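You operate a simulated robot arm through the tools that you are given. There is no shell and no other tool. Be economical: measure what you need, move in short steps, check, and stop when the job is done.

You are at the controls of a simulated two-armed robot. One attempt, no reset.

Task
Put the pin labelled "92" from the top of the pouch bench on the top of the tall load and the pin labelled "59" on the cover. Pick up the torn bag with one hand, pass it to the other hand and put it on the bench before the spill. Put the orange clip box from the top of the green sack stack on the shelf under the funnel bench. Fetch the mug and set it on the top of the green sack stack. Open the cupboard door, put the funnel that says "72" from the front of the sample bench on the shelf in the sample bench cupboard, then shut the door. Put the wiping pad on the top of the grey cabinet. Fetch the lock tag marked "belt job" and stand it on the shelf of the parts bench. Switch the brake lever on. Put one of the empty cores from the shelf of the film bench on the top of the film bench. Put the purple spanner on the low shelf of the gripper bench. Shut the tester cover. The order is free. Set down upright: pin, clip box, mug, lock tag. The brake lever goes to its stop.

It is judged by the outcome, as a careful person would: the job done as asked, and still so three seconds after it is handed in. It fails if anything else is knocked over, pushed out of place, dropped, spilled or broken. Lids that push on must go on centred and level and be pressed home; caps that screw on are set level and turned clockwise until they are tight.

Robot
Two 7-joint arms with fingered hands on one trunk, on a base that drives. Base frame: it is fixed to the floor where the robot stands at the start and does not move with it; the origin is under the middle of the robot, x ahead of it, y to its left, z up; the surface under the hand at the start is at about z = 800. Readings come in mm, degrees, newtons and seconds.
The left shoulder is at the start at [80, 241, 1699], the right one opposite. With the tool pointing down near the work surface each hand reaches from about 100 to 860 mm from the robot's upright axis, wherever it stands, measured 20 degrees to its own side. Places, roughly: bench before the spill (16x42 cm) [3940, 8720, 800]; brake lever [-2900, -3300, 900]; clip box [4000, 7500, 750]; cover [500, 250, 750]; cupboard door [3600, 3500, 400]; empty core (5x5x27 cm) [-2800, -4800, 400]; funnel [3750, 5000, 1000]; lock tag [-1750, 1000, 1000]; low shelf of the gripper bench [-1300, 7700, 300]; mug (7x11x9 cm) [4200, 6800, 800]; pin [500, -250, 750]; purple spanner [-1250, 6750, 1000]; shelf in the sample bench cupboard [3900, 3500, 400]; shelf of the parts bench [700, 1600, 200]; shelf under the funnel bench [4000, 8900, 200]; tester cover [3800, -1600, 900]; top of the film bench [-3000, -4600, 800]; top of the green sack stack [4100, 7600, 800]; top of the grey cabinet (50x17 cm) [-720, 4760, 1100]; top of the tall load [-1900, -2500, 600]; torn bag [4250, 7500, 750]; wiping pad (6x6x5 cm) [-700, 3600, 600]. Payload 4.9 kg a hand.
The tool frame of a hand sits at the grasp point between the pads (the TCP): z along the fingers, y along the line on which they close. The tips reach 32 mm beyond it. The gripper opens to 200 mm. The gripper's body begins 89 mm behind the TCP. The gripper is a hand of 4 fingers: y runs from the thumb to the fingers, the wrist lies at [0, 0, -267] in the tool frame, and closing takes about 1.5 s.
Orientation is told as [roll, pitch, yaw] about the base's x, y, z axes, in that order, counted from this pose: with the fingers straight down and closing along the base's y, the tool's x points along the base's -x, its y along +y and its z along -z.

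Tools
- The arms move only by the tool nudge_tool. It takes "left_deltas", "right_deltas" or both (then of equal length, played together; a hand with none holds still); each is a list that holds one entry, the list of rows, each a list of 7 numbers: the turn, a rotation vector about the tool's x, y, z in rad, then the shift along the tool's x, y, z in mm, then the opening, from 0 (shut) to 1 (fully open). In form: [[[wx, wy, wz, x, y, z, hand], ...]]. A call has 1 to 8 rows; each row is the pose to reach, as a shift and turn from the pose commanded when the call began, along the tool's axes at that moment. Rows are played at 5 a second. More than 50 mm and 8.6 degrees between two rows, or a gripper value outside its range, and nothing of the call is played. Where a pose cannot be reached the arm comes as near as it can. A force on the tool above 40 N (or 10 N above the force at the start of the call, whichever is more), or a blocked arm, ends the call early, and 0.2 s more pass. Each finger travels about 72 mm/s and halts on what it meets, pressing with about 24 N; the grip force reading is that of the motor and also rises with nothing between the fingers. The clock runs only during rows and for 0.2 s after the last one: add rows that repeat a pose to give the fingers time. The reply holds the time, the measured pose of the TCP, the force on the tool along the base axes, the opening and the grip force, in the units named above and with some noise, with the torque about the TCP (base axes, N m) and any sound that the robot's microphone picked up, and new pictures: "show" is both (left out), scene, wrist or none (wrist: the cameras of the hands that moved).
- Cameras (640 x 400 px; columns grow to the right, rows downward): "scene" is now at [102.5, -6.1, 1838.3]; the picture's right is [-0.07, -1.00, 0.00], its down [-0.89, 0.06, -0.45] and it looks along [0.45, -0.03, -0.89] (base axes); focal length 288 px, centre (320, 200). "left" rides on the left gripper at [-69, -69, -116] in its tool frame; the picture's right is [0.71, -0.71, 0.00], its down [0.54, 0.54, -0.64] and it looks along [0.45, 0.46, 0.77] (tool axes); focal length 226 px, centre (320, 200). "right" rides on the right gripper at [69, -69, -116] in its tool frame; the picture's right is [0.71, 0.71, 0.00], its down [-0.54, 0.54, -0.64] and it looks along [-0.45, 0.45, 0.77] (tool axes); focal length 226 px, centre (320, 200). There is no depth. A picture from a camera that has moved, and an enlarged one, comes with that camera's place and axes in the base frame and with its lens. The place of the scene camera against the robot may be out by one fixed shift of up to 12 mm in any direction.
- raise_lower(by): slides the trunk up (or, below 0, down) by that many mm; the arms and the scene camera ride with it, the base frame stays. It gives what a move gives, with no picture.
- drive_base(legs): drives the robot by 1 to 6 legs, each [ahead, left, turn to the left] in mm, mm and degrees, along the robot's own axes; the way and the turn of a leg run together, so that a leg with both is an arc; at most 1500 mm and 180 degrees a leg. The arms and the cameras ride along, it lands a little off, and it stops where it bumps. It gives what a move gives, and a new picture of the scene camera.
- set_grasp(shape, hand): the hand has 4 fingers and takes this shape, open, in about a second: jaw (thumb against the fingers, like two jaws); tri (thumb and two fingers); tip (a fingertip pinch); poke (one finger out to press); point (the index stretched); flat (the hand flat); cup (the hand cupped); fist (a fist). The gripper value then closes the fingers along that shape, each until it touches; the sizes above hold for jaw. It gives what a move gives, with no picture.
- head_to(pan, tilt): turns the head with the scene camera to pan (to the left, within 86 degrees either way) and tilt (down, from -29 to 69), counted from straight ahead of the robot. It gives what a move gives, and a new picture of the scene camera.
- inspect(camera, box): a new picture of the part [left, top, right, bottom] of that camera's present view, enlarged. The clock stands still meanwhile.
- hand_in(): hands the job in; it is judged then, once.

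Work in short steps. Places have to be worked out from the pictures, the camera data and where the tool is seen: move nearer, look again, correct. Check each grasp and each placing, and mend what went wrong. You have 577 turns and 360 pictures in all, those below and enlarged ones among them. Open the grippers and draw the arms clear of the work before you hand the job in, unless the task says otherwise; then end with one line.

The tools are called as a command line: name --argument value ..., lists and objects as JSON in quotes. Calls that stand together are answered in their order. nudge_tool: Moves the arms, as the interface text tells. Its arguments: {"type":"object","properties":{"left_deltas":{"type":"array","items":{"type":"array","items":{"type":"array","items":{"type":"number"}}}},"right_deltas":{"type":"array","items":{"type":"array","items":{"type":"array","items":{"type":"number"}}}},"show":{"type":"string","enum":["both","scene","wrist","none"]}},"required":[]} The other tools are called the same way: raise_lower (by) slides the trunk up or down; set_grasp (shape, hand) gives the hand a shape; drive_base (legs) drives the base; head_to (pan, tilt) turns the head that bears the scene camera; inspect (camera, box) takes an enlarged picture of a part of a camera's view; hand_in () hands the job in.

At the start:

```text
t: 0.0
left_position: [635.2, 161.1, 1035.2]
left_orientation: [0.1, 0.0, 0.0]
left_ft_force: [-0.6, -0.2, 0.1]
left_ft_torque: [0.01, 0.0, 0.02]
left_finger_gap: 200.2
left_finger_force: 0.2
left_shape: jaw
right_position: [677.9, -333.5, 1074.6]
right_orientation: [0.0, 0.0, 0.1]
right_ft_force: [-0.1, -0.8, -0.2]
right_ft_torque: [0.0, 0.0, -0.02]
right_finger_gap: 200.0
right_finger_force: 0.1
right_shape: jaw
trunk travel left (down, up): [-607.0, 233.0]
robot x, y, heading: [-2.1, 0.1, -0.1]
head pan, tilt: [-3.9, 62.9]
```

scene: 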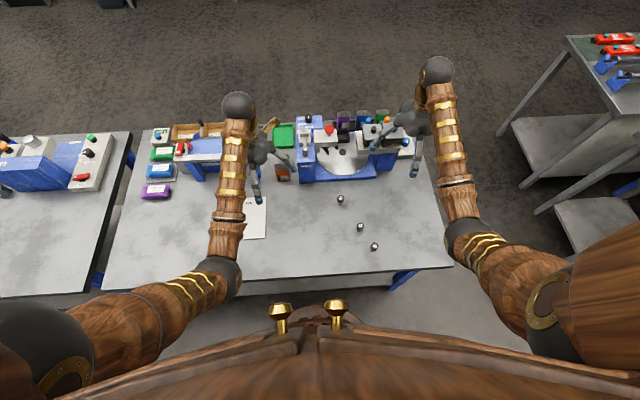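
right: 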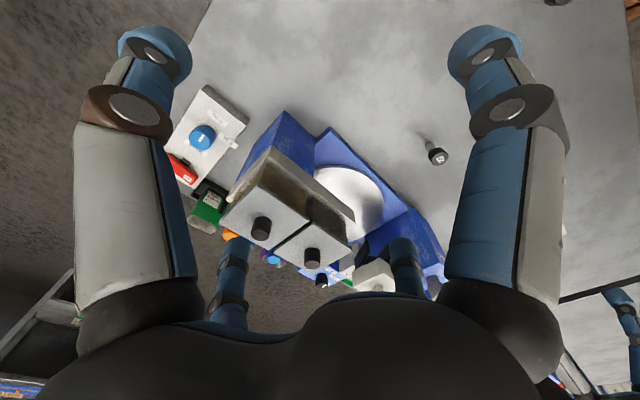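
left: 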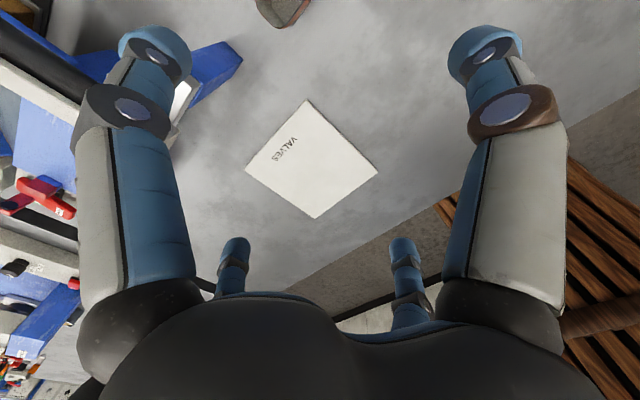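

I begin by enlarging the view of the bench to find the pins and read their labels.

inspect --camera "scene" --box '[300, 170, 420, 260]'

inspect --camera "scene" --box '[130, 100, 440, 300]'

```text
4.44 times, centred on (360, 215) of scene
camera zoom: at [102.5, -6.1, 1838.3], right [-0.07, -1.0, 0.0], down [-0.89, 0.06, -0.45], along [0.45, -0.03, -0.89], focal length 1279 px, centre (142, 133)
```

zoom: 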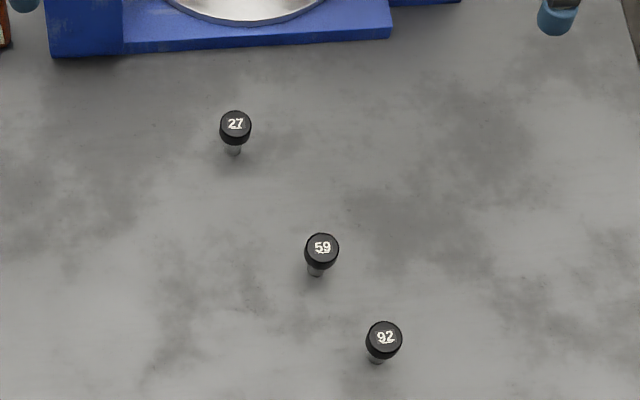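

```text
2.00 times, centred on (285, 200) of scene
camera zoom: at [102.5, -6.1, 1838.3], right [-0.07, -1.0, 0.0], down [-0.89, 0.06, -0.45], along [0.45, -0.03, -0.89], focal length 575 px, centre (390, 200)
```

zoom: 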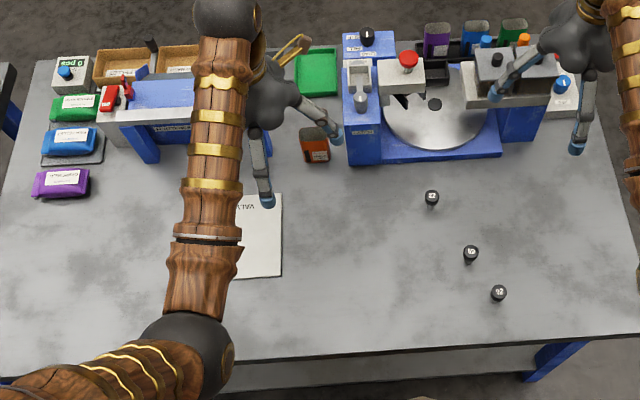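

The pins read 27, 59 and 92; 59 stands near [497,-187] and 92 near [406,-224]. I bring the right hand above pin 59 and take the left hand up and aside.

nudge_tool --right_deltas '[[[0, 0, 0, 30, 24, 20, 0.8], [0, 0, 0, 60, 48, 40, 0.7], [0, 0, 0, 90, 73, 62, 0.6], [0, 0, 0, 120, 97, 82, 0.5], [0, 0, 0, 150, 120, 100, 0.5], [0, 0, 0, 181, 146, 115, 0.5]]]' --left_deltas '[[[0, 0, 0, 20, 35, -15, 1], [0, 0, 0, 40, 70, -30, 1], [0, 0, 0, 60, 105, -45, 1], [0, 0, 0, 80, 140, -60, 1], [0, 0, 0, 100, 175, -75, 1], [0, 0, 0, 120, 210, -90, 1]]]'

```text
t: 1.6
left_position: [527.8, 305.3, 1123.3]
left_orientation: [-0.2, 0.1, -9.2]
left_ft_force: [0.2, 0.9, -0.1]
left_ft_torque: [-0.04, 0.01, 0.0]
left_finger_gap: 200.1
left_finger_force: 0.0
left_shape: jaw
right_position: [491.0, -185.5, 960.5]
right_orientation: [-0.2, 0.0, 0.1]
right_ft_force: [0.0, 0.1, 0.7]
right_ft_torque: [-0.01, -0.02, 0.02]
right_finger_gap: 100.3
right_finger_force: 0.0
right_shape: jaw
trunk travel left (down, up): [-607.0, 233.0]
robot x, y, heading: [5.1, 2.8, -0.2]
head pan, tilt: [-3.9, 62.9]
stopped in row 6 (left hand): the arm was blocked; the commanded pose is now the measured one
camera scene: at [99.7, -2.0, 1838.5], right [-0.07, -1.0, 0.0], down [-0.89, 0.06, -0.46], along [0.46, -0.03, -0.89], focal length 288 px, centre (320, 200)
camera right: at [424.5, -254.2, 1078.0], right [-0.71, 0.71, 0.0], down [0.54, 0.54, 0.64], along [0.45, 0.45, -0.77], focal length 226 px, centre (320, 200)
camera left: at [585.7, 227.5, 1240.7], right [-0.81, -0.59, 0.0], down [-0.45, 0.62, 0.64], along [-0.38, 0.52, -0.77], focal length 226 px, centre (320, 200)
```

scene: 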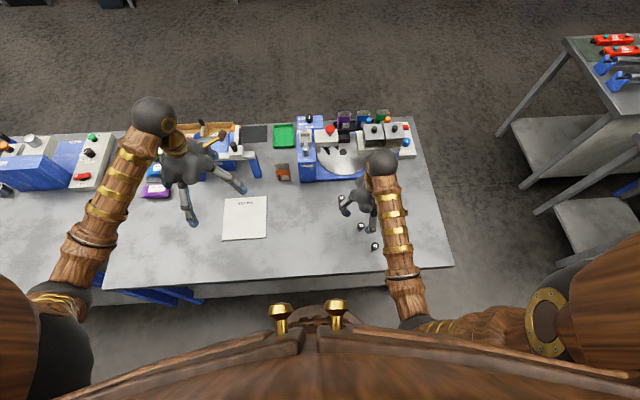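
right: 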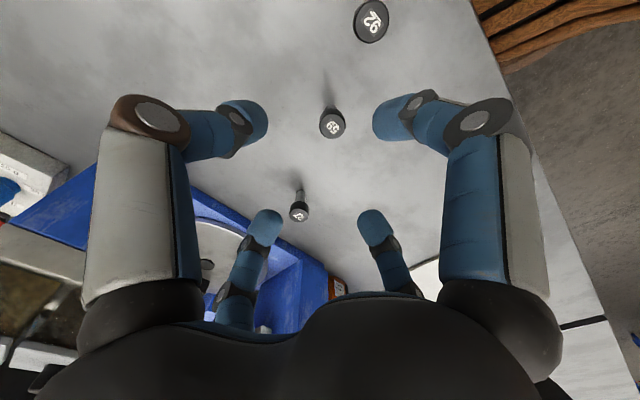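
left: 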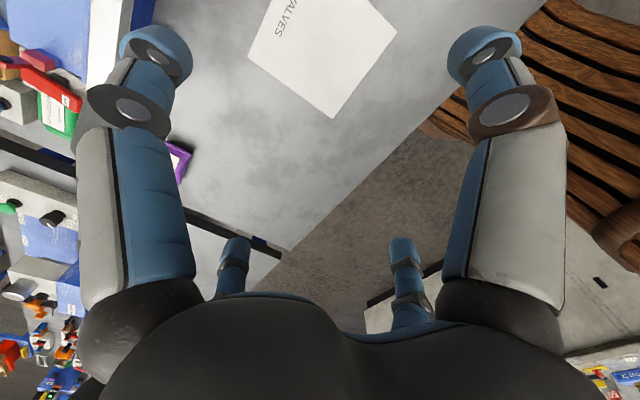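

Left hand halted at a reach limit, which is harmless. Pin 59 works out near [476,-183] with its head at about z 840; I line up and go down most of the way.

nudge_tool --right_deltas '[[[0, 0, 0, 15, 2, 10, 0.4], [0, 0, 0, 15, 2, 40, 0.4], [0, 0, 0, 15, 2, 70, 0.4], [0, 0, 0, 15, 2, 70, 0.4]]]' --show "wrist"

```text
t: 2.6
left_position: [528.9, 303.6, 1124.4]
left_orientation: [0.0, 0.2, -9.1]
left_ft_force: [-0.7, -0.5, 0.0]
left_ft_torque: [-0.01, -0.02, -0.01]
left_finger_gap: 199.9
left_finger_force: 0.0
left_shape: jaw
right_position: [478.9, -186.5, 890.6]
right_orientation: [-0.1, -0.1, 0.1]
right_ft_force: [-0.2, 0.1, -0.5]
right_ft_torque: [-0.02, -0.01, -0.02]
right_finger_gap: 80.8
right_finger_force: 0.0
right_shape: jaw
trunk travel left (down, up): [-607.0, 233.0]
robot x, y, heading: [2.5, 0.3, -0.1]
head pan, tilt: [-3.9, 62.9]
camera right: at [410.6, -255.1, 1006.7], right [-0.71, 0.71, 0.0], down [0.54, 0.54, 0.64], along [0.46, 0.45, -0.77], focal length 226 px, centre (320, 200)
```

right: 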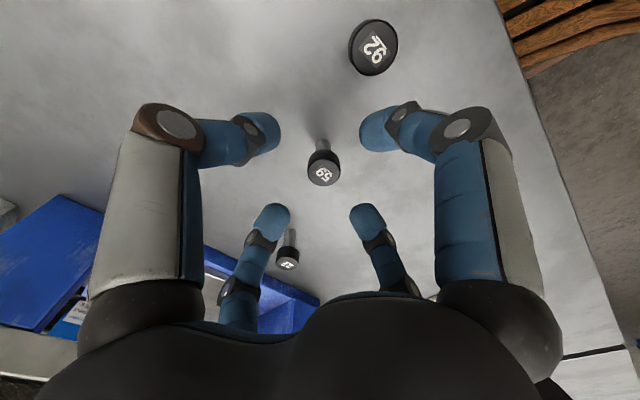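

Pin 59 sits about under the TCP, head top about z 848 and bench top near 802. I lower onto the head and close.

nudge_tool --right_deltas '[[[0, 0, 0, 1, 2, 25, 0.4], [0, 0, 0, 1, 2, 47, 0.4], [0, 0, 0, 1, 2, 47, 0.3], [0, 0, 0, 1, 2, 47, 0.2], [0, 0, 0, 1, 2, 47, 0.1], [0, 0, 0, 1, 2, 47, 0], [0, 0, 0, 1, 2, 47, 0]]]' --show "wrist"

```text
t: 4.2
left_position: [530.6, 304.1, 1124.8]
left_orientation: [0.1, 0.1, -9.1]
left_ft_force: [0.1, -0.1, -0.4]
left_ft_torque: [0.01, 0.0, -0.02]
left_finger_gap: 199.8
left_finger_force: 0.1
left_shape: jaw
right_position: [477.4, -184.7, 843.6]
right_orientation: [-0.1, 0.0, 0.1]
right_ft_force: [-0.2, -0.1, 0.0]
right_ft_torque: [0.02, 0.0, -0.02]
right_finger_gap: 10.2
right_finger_force: 24.0
right_shape: jaw
trunk travel left (down, up): [-607.0, 233.0]
robot x, y, heading: [-0.9, 1.2, -0.3]
head pan, tilt: [-3.9, 62.9]
camera right: at [409.8, -253.3, 960.1], right [-0.71, 0.71, 0.0], down [0.54, 0.54, 0.64], along [0.45, 0.45, -0.77], focal length 226 px, centre (320, 200)
```

right: 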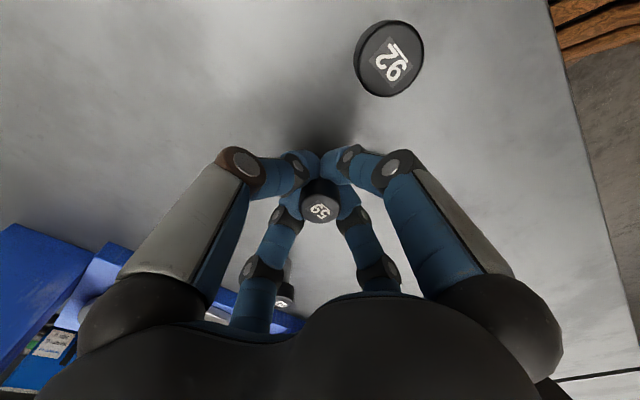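

The fingers hold the stem (gap 10 mm). I lift the pin and move the left arm forward and up out of the way.

nudge_tool --right_deltas '[[[0, 0, 0, 0, 0, -30, 0], [0, 0, 0, 0, 0, -60, 0], [0, 0, 0, 0, 0, -90, 0], [0, 0, 0, 0, 0, -110, 0], [0, 0, 0, 0, 0, -110, 0]]]' --left_deltas '[[[0, 0, 0, -20, 20, -20, 1], [0, 0, 0, -40, 40, -40, 1], [0, 0, 0, -60, 60, -60, 1], [0, 0, 0, -80, 90, -80, 1], [0, 0, 0, -100, 120, -100, 1]]]'

```text
t: 5.4
left_position: [649.3, 406.9, 1223.8]
left_orientation: [0.0, 0.1, -9.1]
left_ft_force: [0.6, -0.2, -0.9]
left_ft_torque: [-0.02, 0.0, -0.02]
left_finger_gap: 200.1
left_finger_force: 0.0
left_shape: jaw
right_position: [478.6, -183.4, 953.3]
right_orientation: [-0.2, 0.0, 0.0]
right_ft_force: [-0.2, 0.1, -1.1]
right_ft_torque: [-0.03, 0.0, 0.02]
right_finger_gap: 10.0
right_finger_force: 23.5
right_shape: jaw
trunk travel left (down, up): [-607.0, 233.0]
robot x, y, heading: [0.4, -0.8, -0.3]
head pan, tilt: [-3.9, 62.9]
camera scene: at [103.8, -4.9, 1838.2], right [-0.07, -1.0, 0.0], down [-0.89, 0.06, -0.45], along [0.45, -0.03, -0.89], focal length 288 px, centre (320, 200)
camera right: at [411.3, -252.4, 1070.8], right [-0.71, 0.71, 0.0], down [0.54, 0.54, 0.64], along [0.45, 0.45, -0.77], focal length 226 px, centre (320, 200)
camera left: at [706.7, 328.9, 1340.4], right [-0.81, -0.59, 0.0], down [-0.45, 0.62, 0.64], along [-0.38, 0.52, -0.77], focal length 226 px, centre (320, 200)
```

scene: 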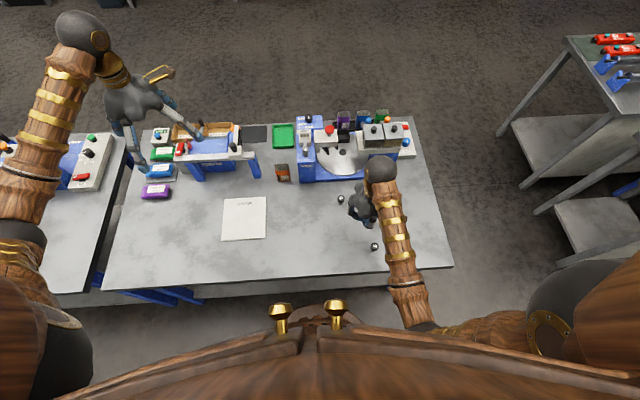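
right: 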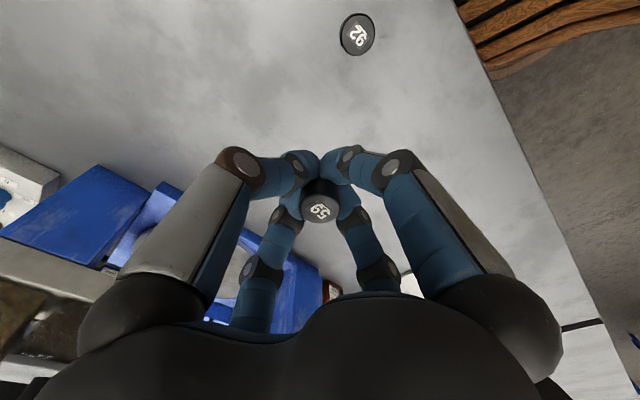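
left: 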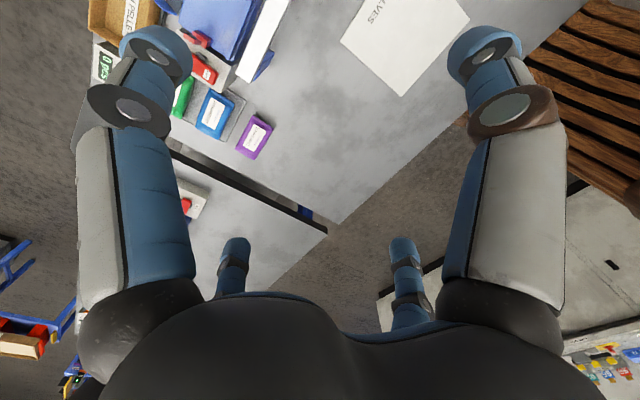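

The pin is held upright. I carry it over the cover, leftward, at this height.

nudge_tool --right_deltas '[[[0, 0, 0, -7, 48, 0, 0], [0, 0, 0, -14, 96, 0, 0], [0, 0, 0, -21, 145, 0, 0], [0, 0, 0, -28, 194, 0, 0], [0, 0, 0, -35, 243, 0, 0], [0, 0, 0, -42, 292, 0, 0], [0, 0, 0, -49, 341, 0, 0], [0, 0, 0, -56, 390, 0, 0]]]'

```text
t: 7.2
left_position: [648.6, 407.1, 1222.6]
left_orientation: [-0.1, 0.1, -9.1]
left_ft_force: [0.1, 0.3, 0.1]
left_ft_torque: [-0.02, 0.03, 0.0]
left_finger_gap: 199.9
left_finger_force: 0.0
left_shape: jaw
right_position: [534.6, 206.5, 950.5]
right_orientation: [-0.2, 0.1, 0.0]
right_ft_force: [0.3, 0.0, -0.2]
right_ft_torque: [-0.01, 0.02, 0.04]
right_finger_gap: 10.2
right_finger_force: 24.0
right_shape: jaw
trunk travel left (down, up): [-607.0, 233.0]
robot x, y, heading: [-0.9, 0.2, -0.1]
head pan, tilt: [-3.9, 62.9]
camera scene: at [103.7, -2.6, 1838.2], right [-0.07, -1.0, 0.0], down [-0.89, 0.06, -0.45], along [0.45, -0.03, -0.89], focal length 288 px, centre (320, 200)
camera right: at [466.5, 139.1, 1068.5], right [-0.71, 0.71, 0.0], down [0.54, 0.54, 0.64], along [0.45, 0.45, -0.77], focal length 226 px, centre (320, 200)
```

scene: 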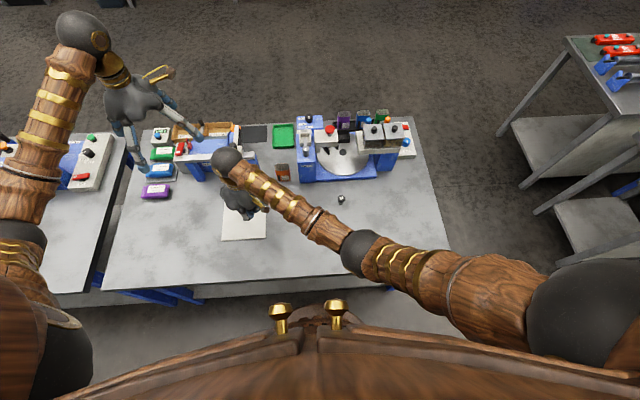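
right: 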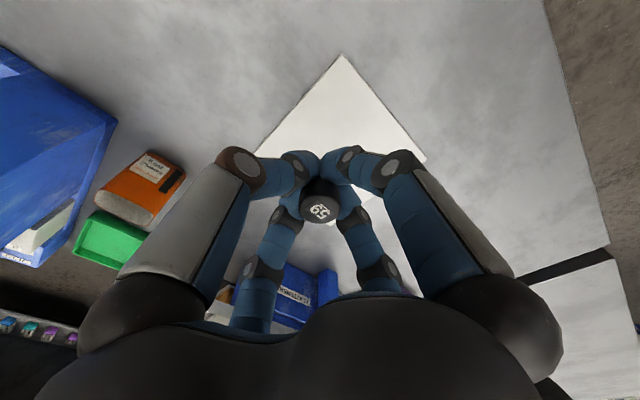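

The cover lies from about [470,178] to [650,342]. I shift to [545,245] and lower until the pin nearly touches.

nudge_tool --right_deltas '[[[0, 0, 0, -5, 20, 20, 0], [0, 0, 0, -10, 38, 40, 0], [0, 0, 0, -10, 38, 65, 0], [0, 0, 0, -10, 38, 90, 0], [0, 0, 0, -10, 38, 98, 0], [0, 0, 0, -10, 38, 101, 0]]]' --show "wrist"

```text
t: 8.6
left_position: [648.0, 405.6, 1224.9]
left_orientation: [-0.1, 0.1, -9.1]
left_ft_force: [-0.1, 0.0, 0.3]
left_ft_torque: [0.01, -0.01, 0.01]
left_finger_gap: 199.9
left_finger_force: 0.1
left_shape: jaw
right_position: [542.9, 243.3, 852.0]
right_orientation: [0.0, 0.1, 0.0]
right_ft_force: [-0.1, 1.0, -0.7]
right_ft_torque: [0.0, 0.03, 0.0]
right_finger_gap: 10.2
right_finger_force: 23.8
right_shape: jaw
trunk travel left (down, up): [-607.0, 233.0]
robot x, y, heading: [-2.1, -0.3, 0.0]
head pan, tilt: [-3.9, 62.9]
camera right: at [475.5, 175.3, 968.3], right [-0.71, 0.71, 0.0], down [0.54, 0.54, 0.64], along [0.45, 0.45, -0.77], focal length 226 px, centre (320, 200)
```

right: 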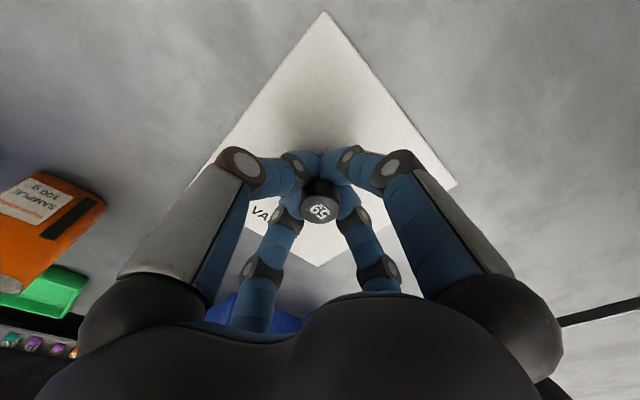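

No contact yet at z 852. I lower in small steps to feel for the cover.

nudge_tool --right_deltas '[[[0, 0, 0, 0, 0, 2, 0], [0, 0, 0, 0, 0, 4, 0], [0, 0, 0, 0, 0, 6, 0]]]' --show "none"

```text
t: 9.4
left_position: [644.4, 403.7, 1227.1]
left_orientation: [0.1, -0.1, -9.1]
left_ft_force: [-0.6, -0.6, -0.2]
left_ft_torque: [0.01, -0.02, 0.02]
left_finger_gap: 199.9
left_finger_force: 0.0
left_shape: jaw
right_position: [544.9, 243.7, 848.8]
right_orientation: [0.2, -0.3, 0.0]
right_ft_force: [-1.5, -1.7, 33.8]
right_ft_torque: [-0.06, -0.08, -0.03]
right_finger_gap: 10.6
right_finger_force: 24.0
right_shape: jaw
trunk travel left (down, up): [-607.0, 233.0]
robot x, y, heading: [1.5, 3.4, -0.2]
head pan, tilt: [-3.9, 62.9]
```

The pin bears on the cover (34 N). I ease up 3 mm, open and retreat upward.

nudge_tool --right_deltas '[[[0, 0, 0, 0, 0, -3, 0], [0, 0, 0, 0, 0, -3, 0.15], [0, 0, 0, 0, 0, -3, 0.35], [0, 0, 0, 0, 0, -3, 0.4], [0, 0, 0, 0, 0, -3, 0.4], [0, 0, 0, 0, 0, -40, 0.4], [0, 0, 0, 0, 0, -80, 0.4], [0, 0, 0, 0, 0, -110, 0.4]]]' --show "wrist"

```text
t: 11.2
left_position: [647.1, 406.0, 1225.2]
left_orientation: [0.1, 0.0, -9.2]
left_ft_force: [-0.3, 0.1, 0.3]
left_ft_torque: [-0.03, 0.01, -0.02]
left_finger_gap: 200.1
left_finger_force: 0.0
left_shape: jaw
right_position: [542.1, 244.3, 955.0]
right_orientation: [0.0, 0.0, 0.1]
right_ft_force: [-0.1, 0.3, -0.6]
right_ft_torque: [-0.02, -0.01, 0.02]
right_finger_gap: 79.8
right_finger_force: 0.1
right_shape: jaw
trunk travel left (down, up): [-607.0, 233.0]
robot x, y, heading: [0.7, -1.6, 0.2]
head pan, tilt: [-3.9, 62.9]
camera right: at [474.8, 175.9, 1072.7], right [-0.71, 0.71, 0.0], down [0.54, 0.54, 0.64], along [0.45, 0.45, -0.77], focal length 226 px, centre (320, 200)
```

right: 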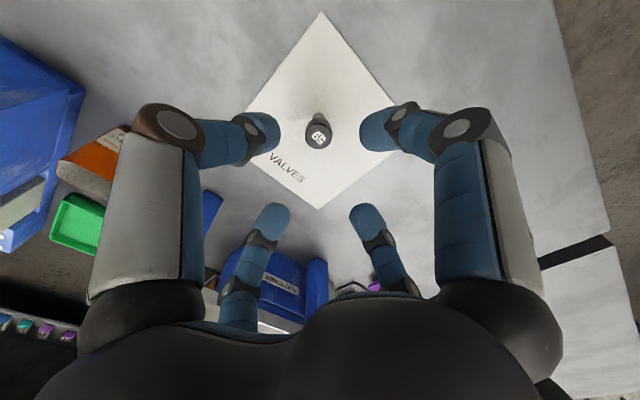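

Pin 59 stands on the cover. Pin 92 works out at about [401,-222]; I travel back toward it in the air.

nudge_tool --right_deltas '[[[0, 0, 0, 14, -47, 0, 0.4], [0, 0, 0, 28, -94, 0, 0.4], [0, 0, 0, 42, -141, 0, 0.4], [0, 0, 0, 56, -188, 0, 0.4], [0, 0, 0, 70, -235, 0, 0.4], [0, 0, 0, 84, -282, 0, 0.4], [0, 0, 0, 98, -329, 0, 0.4], [0, 0, 0, 112, -376, 0, 0.4]]]' --show "none"

nudge_tool --right_deltas '[[[0, 0, 0, 15, -45, 0, 0.4], [0, 0, 0, 29, -90, 15, 0.4], [0, 0, 0, 29, -90, 55, 0.4]]]' --show "wrist"

```text
t: 13.0
left_position: [646.2, 404.7, 1226.2]
left_orientation: [0.1, 0.0, -9.1]
left_ft_force: [-0.7, -0.1, 0.4]
left_ft_torque: [0.02, -0.02, -0.02]
left_finger_gap: 199.8
left_finger_force: 0.0
left_shape: jaw
right_position: [431.6, -133.8, 956.4]
right_orientation: [-0.1, -0.1, 0.1]
right_ft_force: [0.1, 0.5, -0.3]
right_ft_torque: [0.0, -0.02, -0.02]
right_finger_gap: 79.7
right_finger_force: 0.0
right_shape: jaw
trunk travel left (down, up): [-607.0, 233.0]
robot x, y, heading: [2.0, -0.3, 0.1]
head pan, tilt: [-3.9, 62.9]
```

```text
t: 13.8
left_position: [647.8, 405.7, 1224.1]
left_orientation: [-0.1, 0.1, -9.0]
left_ft_force: [-0.5, 0.7, 0.4]
left_ft_torque: [0.0, 0.05, -0.02]
left_finger_gap: 199.8
left_finger_force: 0.1
left_shape: jaw
right_position: [405.5, -223.5, 899.3]
right_orientation: [-0.2, -0.1, 0.1]
right_ft_force: [0.2, -0.8, -0.1]
right_ft_torque: [-0.04, 0.04, 0.0]
right_finger_gap: 79.8
right_finger_force: 0.0
right_shape: jaw
trunk travel left (down, up): [-607.0, 233.0]
robot x, y, heading: [1.0, 0.6, 0.0]
head pan, tilt: [-3.9, 62.9]
camera right: at [336.2, -291.3, 1017.4], right [-0.71, 0.71, 0.0], down [0.54, 0.54, 0.64], along [0.45, 0.45, -0.77], focal length 226 px, centre (320, 200)
```

right: 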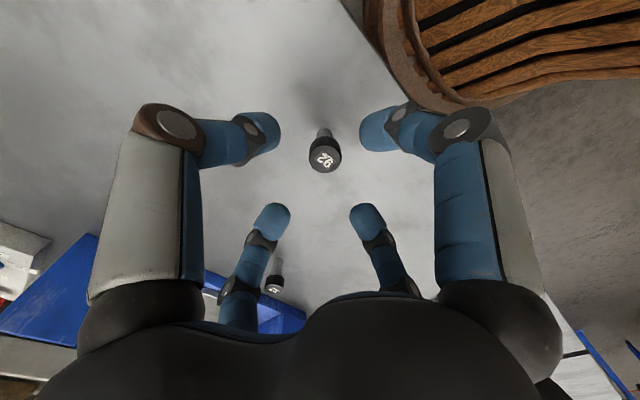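

Pin 92 is nearly below; I correct by 6 mm toward the robot, descend and close.

nudge_tool --right_deltas '[[[0, 0, 0, 6, 0, 28, 0.4], [0, 0, 0, 6, 0, 55, 0.4], [0, 0, 0, 6, 0, 55, 0.3], [0, 0, 0, 6, 0, 55, 0.2], [0, 0, 0, 6, 0, 55, 0.1], [0, 0, 0, 6, 0, 55, 0], [0, 0, 0, 6, 0, 55, 0]]]' --show "wrist"

```text
t: 15.4
left_position: [646.7, 405.4, 1224.6]
left_orientation: [-0.1, 0.2, -9.1]
left_ft_force: [-0.3, 0.5, 0.8]
left_ft_torque: [-0.01, -0.03, -0.03]
left_finger_gap: 199.9
left_finger_force: 0.1
left_shape: jaw
right_position: [398.9, -222.6, 845.4]
right_orientation: [-0.1, 0.0, 0.1]
right_ft_force: [0.6, -0.2, -0.2]
right_ft_torque: [-0.04, 0.01, 0.0]
right_finger_gap: 10.4
right_finger_force: 24.3
right_shape: jaw
trunk travel left (down, up): [-607.0, 233.0]
robot x, y, heading: [-1.9, 2.9, 0.0]
head pan, tilt: [-3.9, 62.9]
camera right: at [330.2, -291.7, 962.6], right [-0.71, 0.71, 0.0], down [0.54, 0.54, 0.64], along [0.45, 0.45, -0.77], focal length 226 px, centre (320, 200)
```

right: 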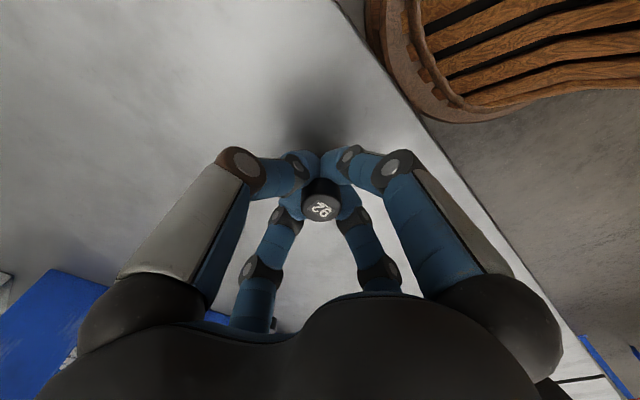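

Pin 92 is held. I lift it high and draw both hands in before driving.

nudge_tool --right_deltas '[[[0, 0, 0, 0, 0, -45, 0], [0, 0, 0, 0, 0, -90, 0], [0, 0, 0, -10, -10, -135, 0], [0, 0, 0, -15, -20, -180, 0], [0, 0, 0, -20, -20, -225, 0], [0, 0, 0, -20, -20, -260, 0]]]' --left_deltas '[[[0, 0, 0, 30, -20, 0, 1], [0, 0, 0, 60, -40, 0, 1], [0, 0, 0, 90, -60, 0, 1], [0, 0, 0, 120, -80, 0, 1], [0, 0, 0, 150, -100, 0, 1], [0, 0, 0, 150, -100, 0, 1]]]' --show "none"

drive_base --legs '[[-500, 0, 0]]'

head_to --pan -80 --tilt 20

head_to --pan 80 --tilt 20

```text
t: 17.0
left_position: [483.5, 327.3, 1226.2]
left_orientation: [0.2, 0.1, -9.1]
left_ft_force: [0.7, -0.7, -0.6]
left_ft_torque: [0.07, -0.03, -0.02]
left_finger_gap: 199.7
left_finger_force: 0.1
left_shape: jaw
right_position: [318.9, -375.2, 1064.2]
right_orientation: [2.2, 7.8, -31.9]
right_ft_force: [0.3, -0.8, -1.2]
right_ft_torque: [0.05, 0.04, 0.0]
right_finger_gap: 10.5
right_finger_force: 23.7
right_shape: jaw
right hand out of reach, approached as far as the arm can: row 4, 5
trunk travel left (down, up): [-607.0, 233.0]
robot x, y, heading: [-1.8, -3.4, -0.1]
head pan, tilt: [-3.9, 62.9]
stopped in row 6 (right hand): the arm was blocked; the commanded pose is now the measured one
```

```text
t: 19.9
left_position: [-17.9, 332.5, 1224.6]
left_orientation: [0.0, 0.1, -8.6]
left_ft_force: [0.3, -0.4, -0.3]
left_ft_torque: [0.0, 0.01, 0.01]
left_finger_gap: 199.8
left_finger_force: 0.0
left_shape: jaw
right_position: [-177.1, -369.5, 1064.7]
right_orientation: [2.1, 7.7, -31.5]
right_ft_force: [0.5, 0.4, -0.8]
right_ft_torque: [0.03, 0.04, 0.04]
right_finger_gap: 10.5
right_finger_force: 23.9
right_shape: jaw
trunk travel left (down, up): [-607.0, 233.0]
robot x, y, heading: [-499.9, -1.7, 0.5]
head pan, tilt: [-3.9, 62.9]
camera scene: at [-396.3, -7.0, 1838.2], right [-0.06, -1.0, 0.0], down [-0.89, 0.05, -0.45], along [0.45, -0.03, -0.89], focal length 288 px, centre (320, 200)
```

scene: 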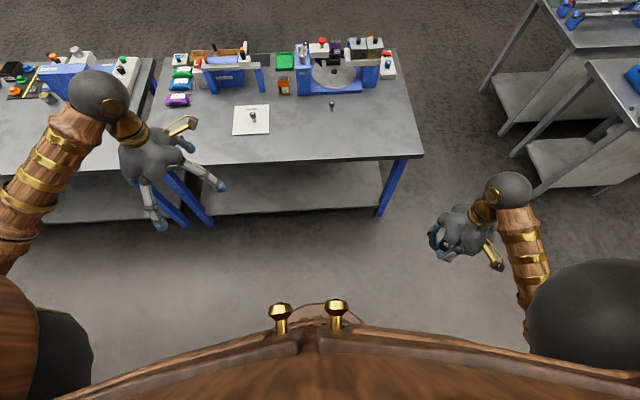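

```text
t: 21.4
left_position: [-21.1, 332.9, 1224.9]
left_orientation: [-0.1, 0.1, -8.6]
left_ft_force: [-0.4, 0.3, -0.3]
left_ft_torque: [0.05, -0.03, 0.01]
left_finger_gap: 200.0
left_finger_force: 0.1
left_shape: jaw
right_position: [-178.7, -370.0, 1064.8]
right_orientation: [1.9, 7.6, -31.5]
right_ft_force: [-0.6, -0.2, -0.3]
right_ft_torque: [-0.03, -0.03, 0.0]
right_finger_gap: 10.7
right_finger_force: 24.4
right_shape: jaw
trunk travel left (down, up): [-607.0, 233.0]
robot x, y, heading: [-500.4, -1.5, 0.4]
head pan, tilt: [-80.0, 20.0]
camera scene: at [-445.0, -95.0, 1899.8], right [-0.98, -0.18, 0.0], down [-0.06, 0.34, -0.94], along [0.17, -0.92, -0.34], focal length 288 px, centre (320, 200)
```

scene: 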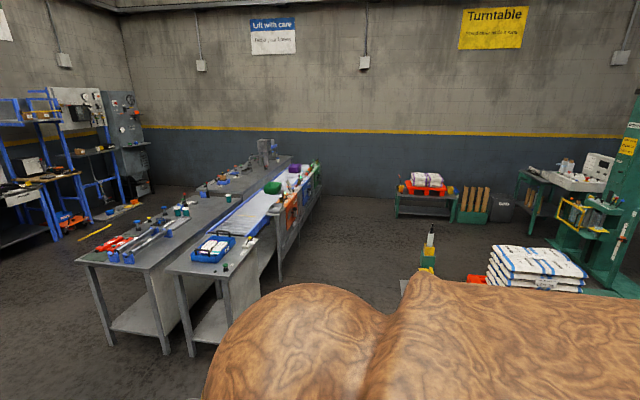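

```text
t: 23.9
left_position: [-19.5, 334.1, 1225.5]
left_orientation: [0.0, 0.1, -8.6]
left_ft_force: [-0.1, 0.4, -0.3]
left_ft_torque: [-0.01, 0.0, -0.03]
left_finger_gap: 199.8
left_finger_force: 0.1
left_shape: jaw
right_position: [-178.5, -370.3, 1064.8]
right_orientation: [2.1, 7.6, -31.4]
right_ft_force: [0.3, 0.3, -0.2]
right_ft_torque: [-0.04, 0.03, 0.02]
right_finger_gap: 10.6
right_finger_force: 24.2
right_shape: jaw
trunk travel left (down, up): [-607.0, 233.0]
robot x, y, heading: [-500.7, 0.5, 0.5]
head pan, tilt: [80.0, 20.0]
camera scene: at [-446.2, 88.4, 1899.8], right [0.99, -0.17, 0.0], down [-0.06, -0.34, -0.94], along [0.16, 0.93, -0.34], focal length 288 px, centre (320, 200)
```

scene: 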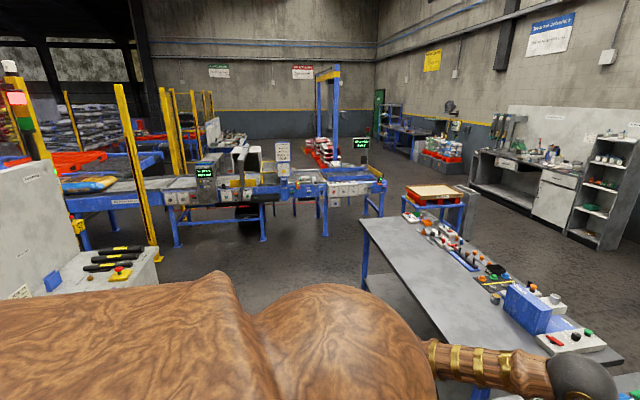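

The white sack stack near [-1900,-2500] is the tall load, with the green wrapper and its lever behind. I turn to face it and look.

drive_base --legs '[[0, 0, -120]]'

head_to --pan 0 --tilt 30

```text
t: 29.3
left_position: [-453.5, -587.0, 1224.6]
left_orientation: [0.0, 0.2, -128.9]
left_ft_force: [-0.4, 0.7, 0.0]
left_ft_torque: [-0.02, 0.02, 0.04]
left_finger_gap: 199.9
left_finger_force: 0.0
left_shape: jaw
right_position: [-982.9, -93.5, 1064.4]
right_orientation: [2.0, 7.6, -151.6]
right_ft_force: [-0.2, -0.9, -0.5]
right_ft_torque: [0.0, 0.0, 0.03]
right_finger_gap: 10.4
right_finger_force: 23.5
right_shape: jaw
trunk travel left (down, up): [-607.0, 233.0]
robot x, y, heading: [-502.1, -2.9, -119.9]
head pan, tilt: [80.0, 20.0]
camera scene: at [-435.2, -89.6, 1899.8], right [-0.64, -0.77, 0.0], down [-0.26, 0.22, -0.94], along [0.72, -0.6, -0.34], focal length 288 px, centre (320, 200)
```

scene: 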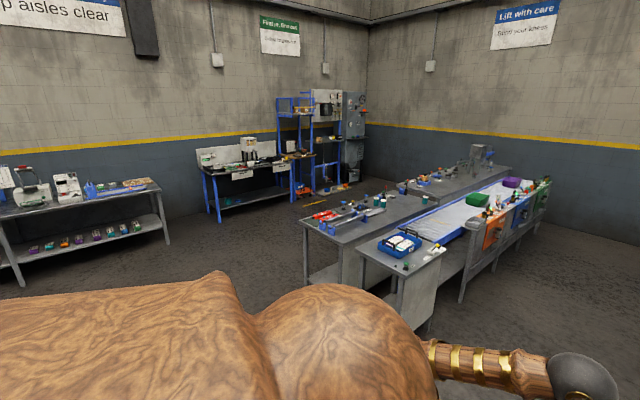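

```text
t: 30.8
left_position: [-453.6, -584.9, 1225.1]
left_orientation: [0.0, 0.1, -128.8]
left_ft_force: [0.8, 1.4, -0.1]
left_ft_torque: [0.02, -0.03, 0.0]
left_finger_gap: 200.1
left_finger_force: 0.1
left_shape: jaw
right_position: [-981.0, -93.7, 1064.6]
right_orientation: [2.0, 7.6, -151.6]
right_ft_force: [0.4, -0.1, -0.9]
right_ft_torque: [0.01, 0.03, -0.03]
right_finger_gap: 10.8
right_finger_force: 24.1
right_shape: jaw
trunk travel left (down, up): [-607.0, 233.0]
robot x, y, heading: [-502.8, -5.2, -120.0]
head pan, tilt: [0.0, 30.0]
camera scene: at [-551.8, -108.5, 1883.8], right [-0.87, 0.5, 0.0], down [0.25, 0.43, -0.87], along [-0.43, -0.75, -0.5], focal length 288 px, centre (320, 200)
```

scene: 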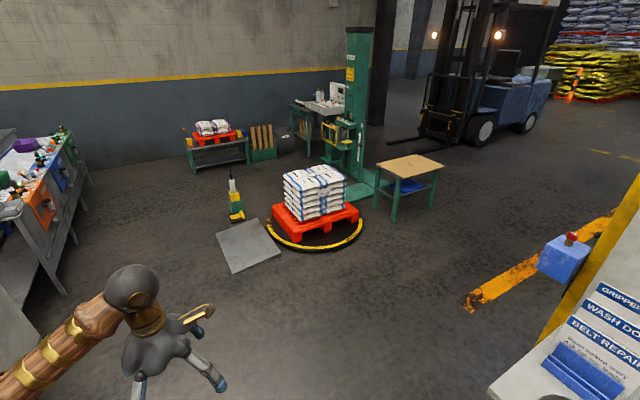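

The load stands on a turntable disc with a ramp plate to its left. I drive along this heading to within about 1.3 m and look again.

drive_base --legs '[[1500, 0, 0]]'

```text
t: 38.2
left_position: [-1199.7, -1877.1, 1225.8]
left_orientation: [-0.1, 0.1, -129.0]
left_ft_force: [1.1, -0.3, 0.2]
left_ft_torque: [-0.02, -0.03, 0.0]
left_finger_gap: 200.0
left_finger_force: 0.1
left_shape: jaw
right_position: [-1724.4, -1383.1, 1064.3]
right_orientation: [2.0, 7.6, -151.9]
right_ft_force: [-0.2, -0.2, -0.6]
right_ft_torque: [0.04, -0.01, -0.03]
right_finger_gap: 10.5
right_finger_force: 24.3
right_shape: jaw
trunk travel left (down, up): [-607.0, 233.0]
robot x, y, heading: [-1243.8, -1289.8, -120.2]
head pan, tilt: [0.0, 30.0]
camera scene: at [-1295.9, -1399.6, 1883.8], right [-0.87, 0.5, 0.0], down [0.25, 0.43, -0.87], along [-0.43, -0.75, -0.5], focal length 288 px, centre (320, 200)
```

scene: 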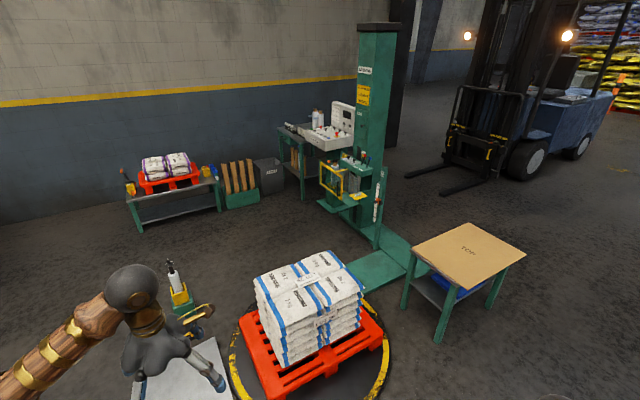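

I go 580 mm nearer and turn a bit left so that the load lies before the right hand.

drive_base --legs '[[560, 0, 0], [0, 0, 12]]'

head_to --pan -10 --tilt 60

```text
t: 41.6
left_position: [-1449.0, -2317.4, 1226.1]
left_orientation: [0.0, 0.0, -127.4]
left_ft_force: [0.7, -0.4, 0.5]
left_ft_torque: [-0.05, 0.0, 0.01]
left_finger_gap: 199.7
left_finger_force: 0.0
left_shape: jaw
right_position: [-1991.5, -1842.7, 1066.6]
right_orientation: [2.1, 7.5, -150.1]
right_ft_force: [-0.6, 0.7, 0.4]
right_ft_torque: [-0.02, 0.0, 0.0]
right_finger_gap: 10.5
right_finger_force: 23.6
right_shape: jaw
trunk travel left (down, up): [-607.0, 233.0]
robot x, y, heading: [-1513.2, -1735.6, -118.4]
head pan, tilt: [0.0, 30.0]
stopped in leg 2: the robot was blocked; the commanded pose is now the measured one
camera scene: at [-1559.9, -1843.3, 1884.1], right [-0.88, 0.47, 0.0], down [0.24, 0.44, -0.87], along [-0.41, -0.76, -0.5], focal length 288 px, centre (320, 200)
```

scene: 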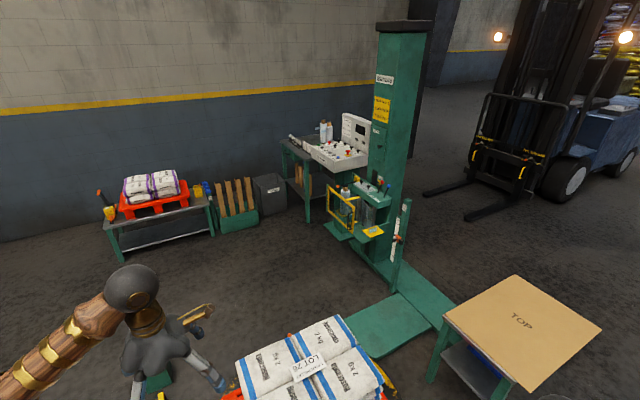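

```text
t: 42.6
left_position: [-1450.5, -2323.2, 1225.3]
left_orientation: [0.0, 0.2, -127.4]
left_ft_force: [0.1, -0.5, 0.1]
left_ft_torque: [0.0, 0.01, 0.0]
left_finger_gap: 200.1
left_finger_force: 0.0
left_shape: jaw
right_position: [-1992.0, -1845.7, 1064.7]
right_orientation: [2.0, 7.7, -150.1]
right_ft_force: [-0.3, -0.8, -1.2]
right_ft_torque: [0.02, 0.03, -0.02]
right_finger_gap: 10.6
right_finger_force: 24.3
right_shape: jaw
trunk travel left (down, up): [-607.0, 233.0]
robot x, y, heading: [-1515.6, -1742.2, -118.0]
head pan, tilt: [-10.0, 60.0]
camera scene: at [-1560.5, -1822.3, 1841.6], right [-0.79, 0.62, 0.0], down [0.54, 0.68, -0.5], along [-0.31, -0.39, -0.87], focal length 288 px, centre (320, 200)
```

scene: 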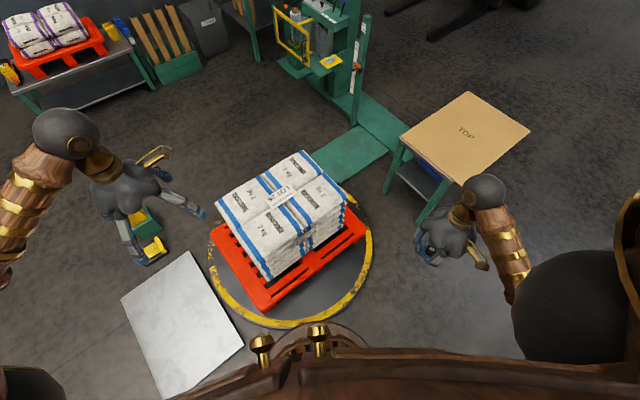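

The turn was blocked, probably by the turntable; heading is -118. I enlarge the load top to choose a flat spot.

inspect --camera "scene" --box '[200, 140, 380, 300]'

```text
2.50 times, centred on (290, 220) of scene
camera zoom: at [-1560.5, -1822.3, 1841.6], right [-0.79, 0.62, 0.0], down [0.54, 0.68, -0.5], along [-0.31, -0.39, -0.87], focal length 719 px, centre (395, 150)
```

zoom: 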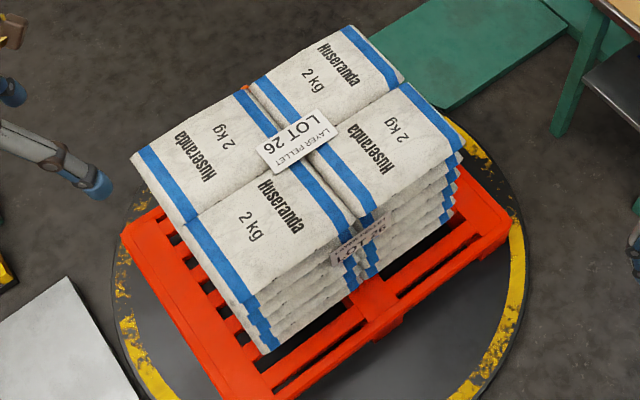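

Four flat sacks lie on top; I'll set the pin on the near-left sack around [-1740,-2415]. I first straighten the right hand and swing it halfway there.

nudge_tool --right_deltas '[[[0.01, -0.018, -0.08, -5, 42, 4, 0], [0.021, -0.035, -0.16, -9, 84, 7, 0], [0.031, -0.053, -0.24, -14, 126, 11, 0], [0.041, -0.071, -0.32, -19, 168, 15, 0], [0.052, -0.089, -0.4, -24, 210, 19, 0], [0.062, -0.106, -0.48, -28, 252, 22, 0], [0.0725, -0.124, -0.558, -33, 293, 26, 0]]]' --show "none"

```text
t: 44.2
left_position: [-1449.2, -2323.0, 1223.7]
left_orientation: [-0.1, 0.2, -127.3]
left_ft_force: [0.2, -0.6, 0.0]
left_ft_torque: [0.01, 0.0, 0.0]
left_finger_gap: 199.8
left_finger_force: 0.0
left_shape: jaw
right_position: [-1871.3, -2105.3, 1034.6]
right_orientation: [0.0, -0.5, -118.3]
right_ft_force: [0.9, -0.4, -0.4]
right_ft_torque: [0.01, 0.0, 0.02]
right_finger_gap: 10.7
right_finger_force: 24.5
right_shape: jaw
right hand out of reach, approached as far as the arm can: row 7
trunk travel left (down, up): [-607.0, 233.0]
robot x, y, heading: [-1513.9, -1739.2, -118.3]
head pan, tilt: [-10.0, 60.0]
```

The hand is straight now (-1871,-2105). I move over the near-left sack and come down partly.

nudge_tool --right_deltas '[[[0, 0, 0, -28, 34, 5, 0], [0, 0, 0, -56, 68, 15, 0], [0, 0, 0, -82, 102, 30, 0], [0, 0, 0, -108, 136, 48, 0], [0, 0, 0, -134, 168, 68, 0], [0, 0, 0, -160, 200, 92, 0], [0, 0, 0, -186, 232, 120, 0], [0, 0, 0, -211, 262, 150, 0]]]'

```text
t: 46.0
left_position: [-1451.5, -2324.4, 1225.6]
left_orientation: [0.0, 0.1, -127.3]
left_ft_force: [0.0, -0.2, -0.5]
left_ft_torque: [0.01, -0.04, 0.03]
left_finger_gap: 200.0
left_finger_force: 0.1
left_shape: jaw
right_position: [-1745.6, -2413.5, 882.1]
right_orientation: [-0.2, -0.1, -118.3]
right_ft_force: [-0.7, 0.9, -2.0]
right_ft_torque: [-0.04, -0.03, -0.01]
right_finger_gap: 10.4
right_finger_force: 23.2
right_shape: jaw
trunk travel left (down, up): [-607.0, 233.0]
robot x, y, heading: [-1516.1, -1740.2, -118.4]
head pan, tilt: [-10.0, 60.0]
camera scene: at [-1562.0, -1823.3, 1841.4], right [-0.79, 0.62, 0.0], down [0.54, 0.68, -0.5], along [-0.31, -0.39, -0.87], focal length 288 px, centre (320, 200)
camera right: at [-1771.2, -2319.9, 1000.1], right [0.96, 0.29, 0.0], down [0.22, -0.73, 0.64], along [0.18, -0.62, -0.77], focal length 226 px, centre (320, 200)
```

scene: 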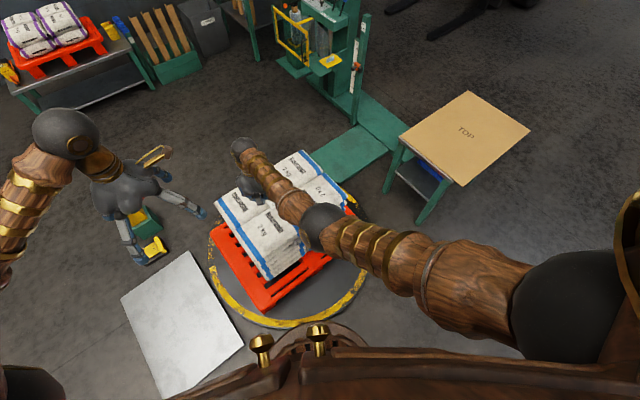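
right: 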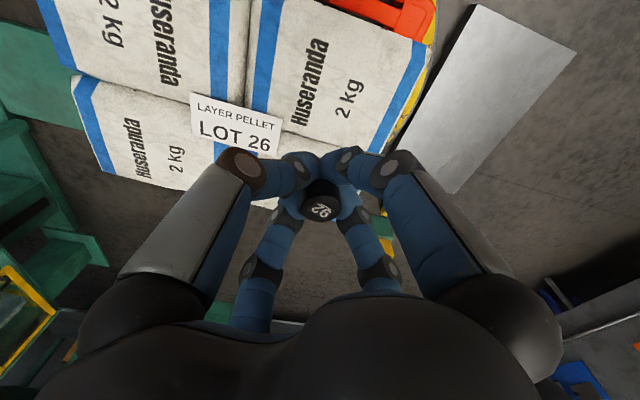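

The drop line falls on the near sack, clear of the LOT label. I descend to about z 700 and look.

nudge_tool --right_deltas '[[[0, 0, 0, 0, 0, 45, 0], [0, 0, 0, 0, 0, 90, 0], [0, 0, 0, 0, 0, 135, 0], [0, 0, 0, 0, 0, 180, 0]]]' --show "wrist"

```text
t: 47.0
left_position: [-1451.5, -2323.4, 1224.9]
left_orientation: [0.0, 0.2, -127.3]
left_ft_force: [0.5, 0.3, -0.4]
left_ft_torque: [0.0, -0.01, -0.01]
left_finger_gap: 200.0
left_finger_force: 0.1
left_shape: jaw
right_position: [-1746.3, -2371.2, 783.8]
right_orientation: [-0.1, -0.2, -118.2]
right_ft_force: [0.2, -0.7, -0.9]
right_ft_torque: [0.0, 0.01, -0.01]
right_finger_gap: 10.4
right_finger_force: 24.1
right_shape: jaw
right hand out of reach, approached as far as the arm can: row 2, 3, 4
trunk travel left (down, up): [-607.0, 233.0]
robot x, y, heading: [-1514.2, -1737.9, -118.3]
head pan, tilt: [-10.0, 60.0]
camera right: at [-1772.9, -2277.6, 899.3], right [0.96, 0.29, 0.0], down [0.22, -0.73, 0.64], along [0.18, -0.62, -0.77], focal length 226 px, centre (320, 200)
```

right: 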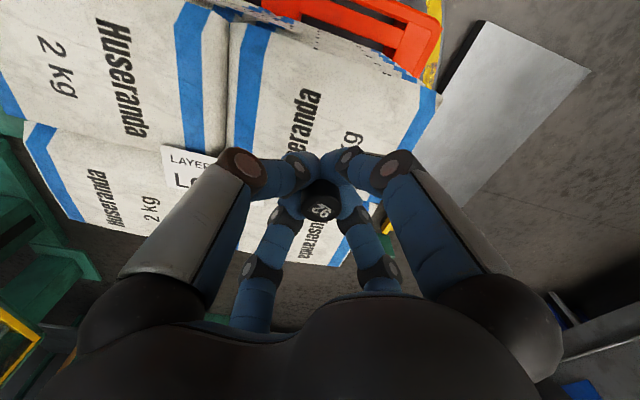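

Reach ran out at z 784. I lower the trunk 100 mm (the hand goes to about 684) and look again.

raise_lower --by -90

nudge_tool --right_deltas '[[[0, 0, 0, -20, 0, 0, 0], [0, 0, 0, -40, 0, 0, 0]]]' --show "both"

```text
t: 48.2
left_position: [-1450.6, -2323.2, 1136.0]
left_orientation: [0.0, 0.1, -127.2]
left_ft_force: [-0.3, 1.0, -0.1]
left_ft_torque: [-0.01, -0.02, -0.04]
left_finger_gap: 199.7
left_finger_force: 0.0
left_shape: jaw
right_position: [-1746.5, -2372.1, 691.8]
right_orientation: [0.0, -0.2, -118.2]
right_ft_force: [-0.1, 0.1, -1.2]
right_ft_torque: [0.0, 0.01, 0.02]
right_finger_gap: 10.3
right_finger_force: 24.2
right_shape: jaw
trunk travel left (down, up): [-517.0, 323.0]
robot x, y, heading: [-1511.8, -1742.2, -118.1]
head pan, tilt: [-10.0, 60.0]
```

```text
t: 48.9
left_position: [-1449.7, -2322.7, 1134.5]
left_orientation: [0.0, 0.0, -127.2]
left_ft_force: [-0.4, -0.4, 0.7]
left_ft_torque: [0.0, 0.01, 0.0]
left_finger_gap: 200.0
left_finger_force: 0.1
left_shape: jaw
right_position: [-1763.1, -2384.0, 705.6]
right_orientation: [-0.3, -0.2, -118.2]
right_ft_force: [0.1, -0.3, -1.4]
right_ft_torque: [-0.01, -0.01, 0.0]
right_finger_gap: 10.4
right_finger_force: 23.9
right_shape: jaw
right hand out of reach, approached as far as the arm can: row 1, 2
trunk travel left (down, up): [-517.0, 323.0]
robot x, y, heading: [-1516.5, -1740.2, -118.2]
head pan, tilt: [-10.0, 60.0]
camera scene: at [-1560.5, -1821.2, 1751.6], right [-0.79, 0.62, 0.0], down [0.54, 0.68, -0.5], along [-0.31, -0.39, -0.87], focal length 288 px, centre (320, 200)
camera right: at [-1790.1, -2289.4, 823.5], right [0.96, 0.29, 0.0], down [0.22, -0.73, 0.64], along [0.18, -0.62, -0.77], focal length 226 px, centre (320, 200)
```

scene: 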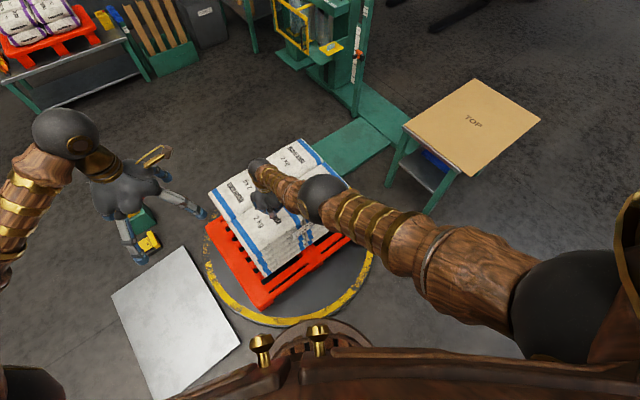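
right: 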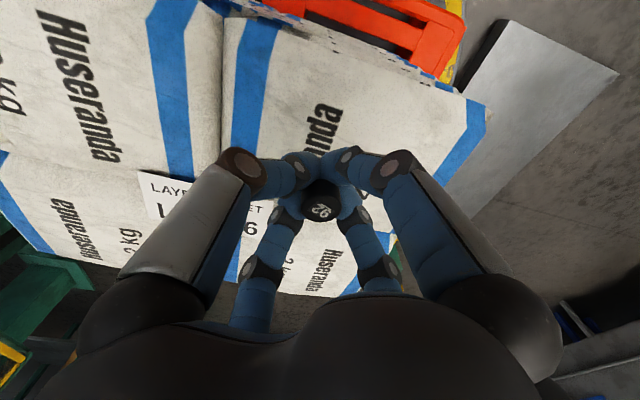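

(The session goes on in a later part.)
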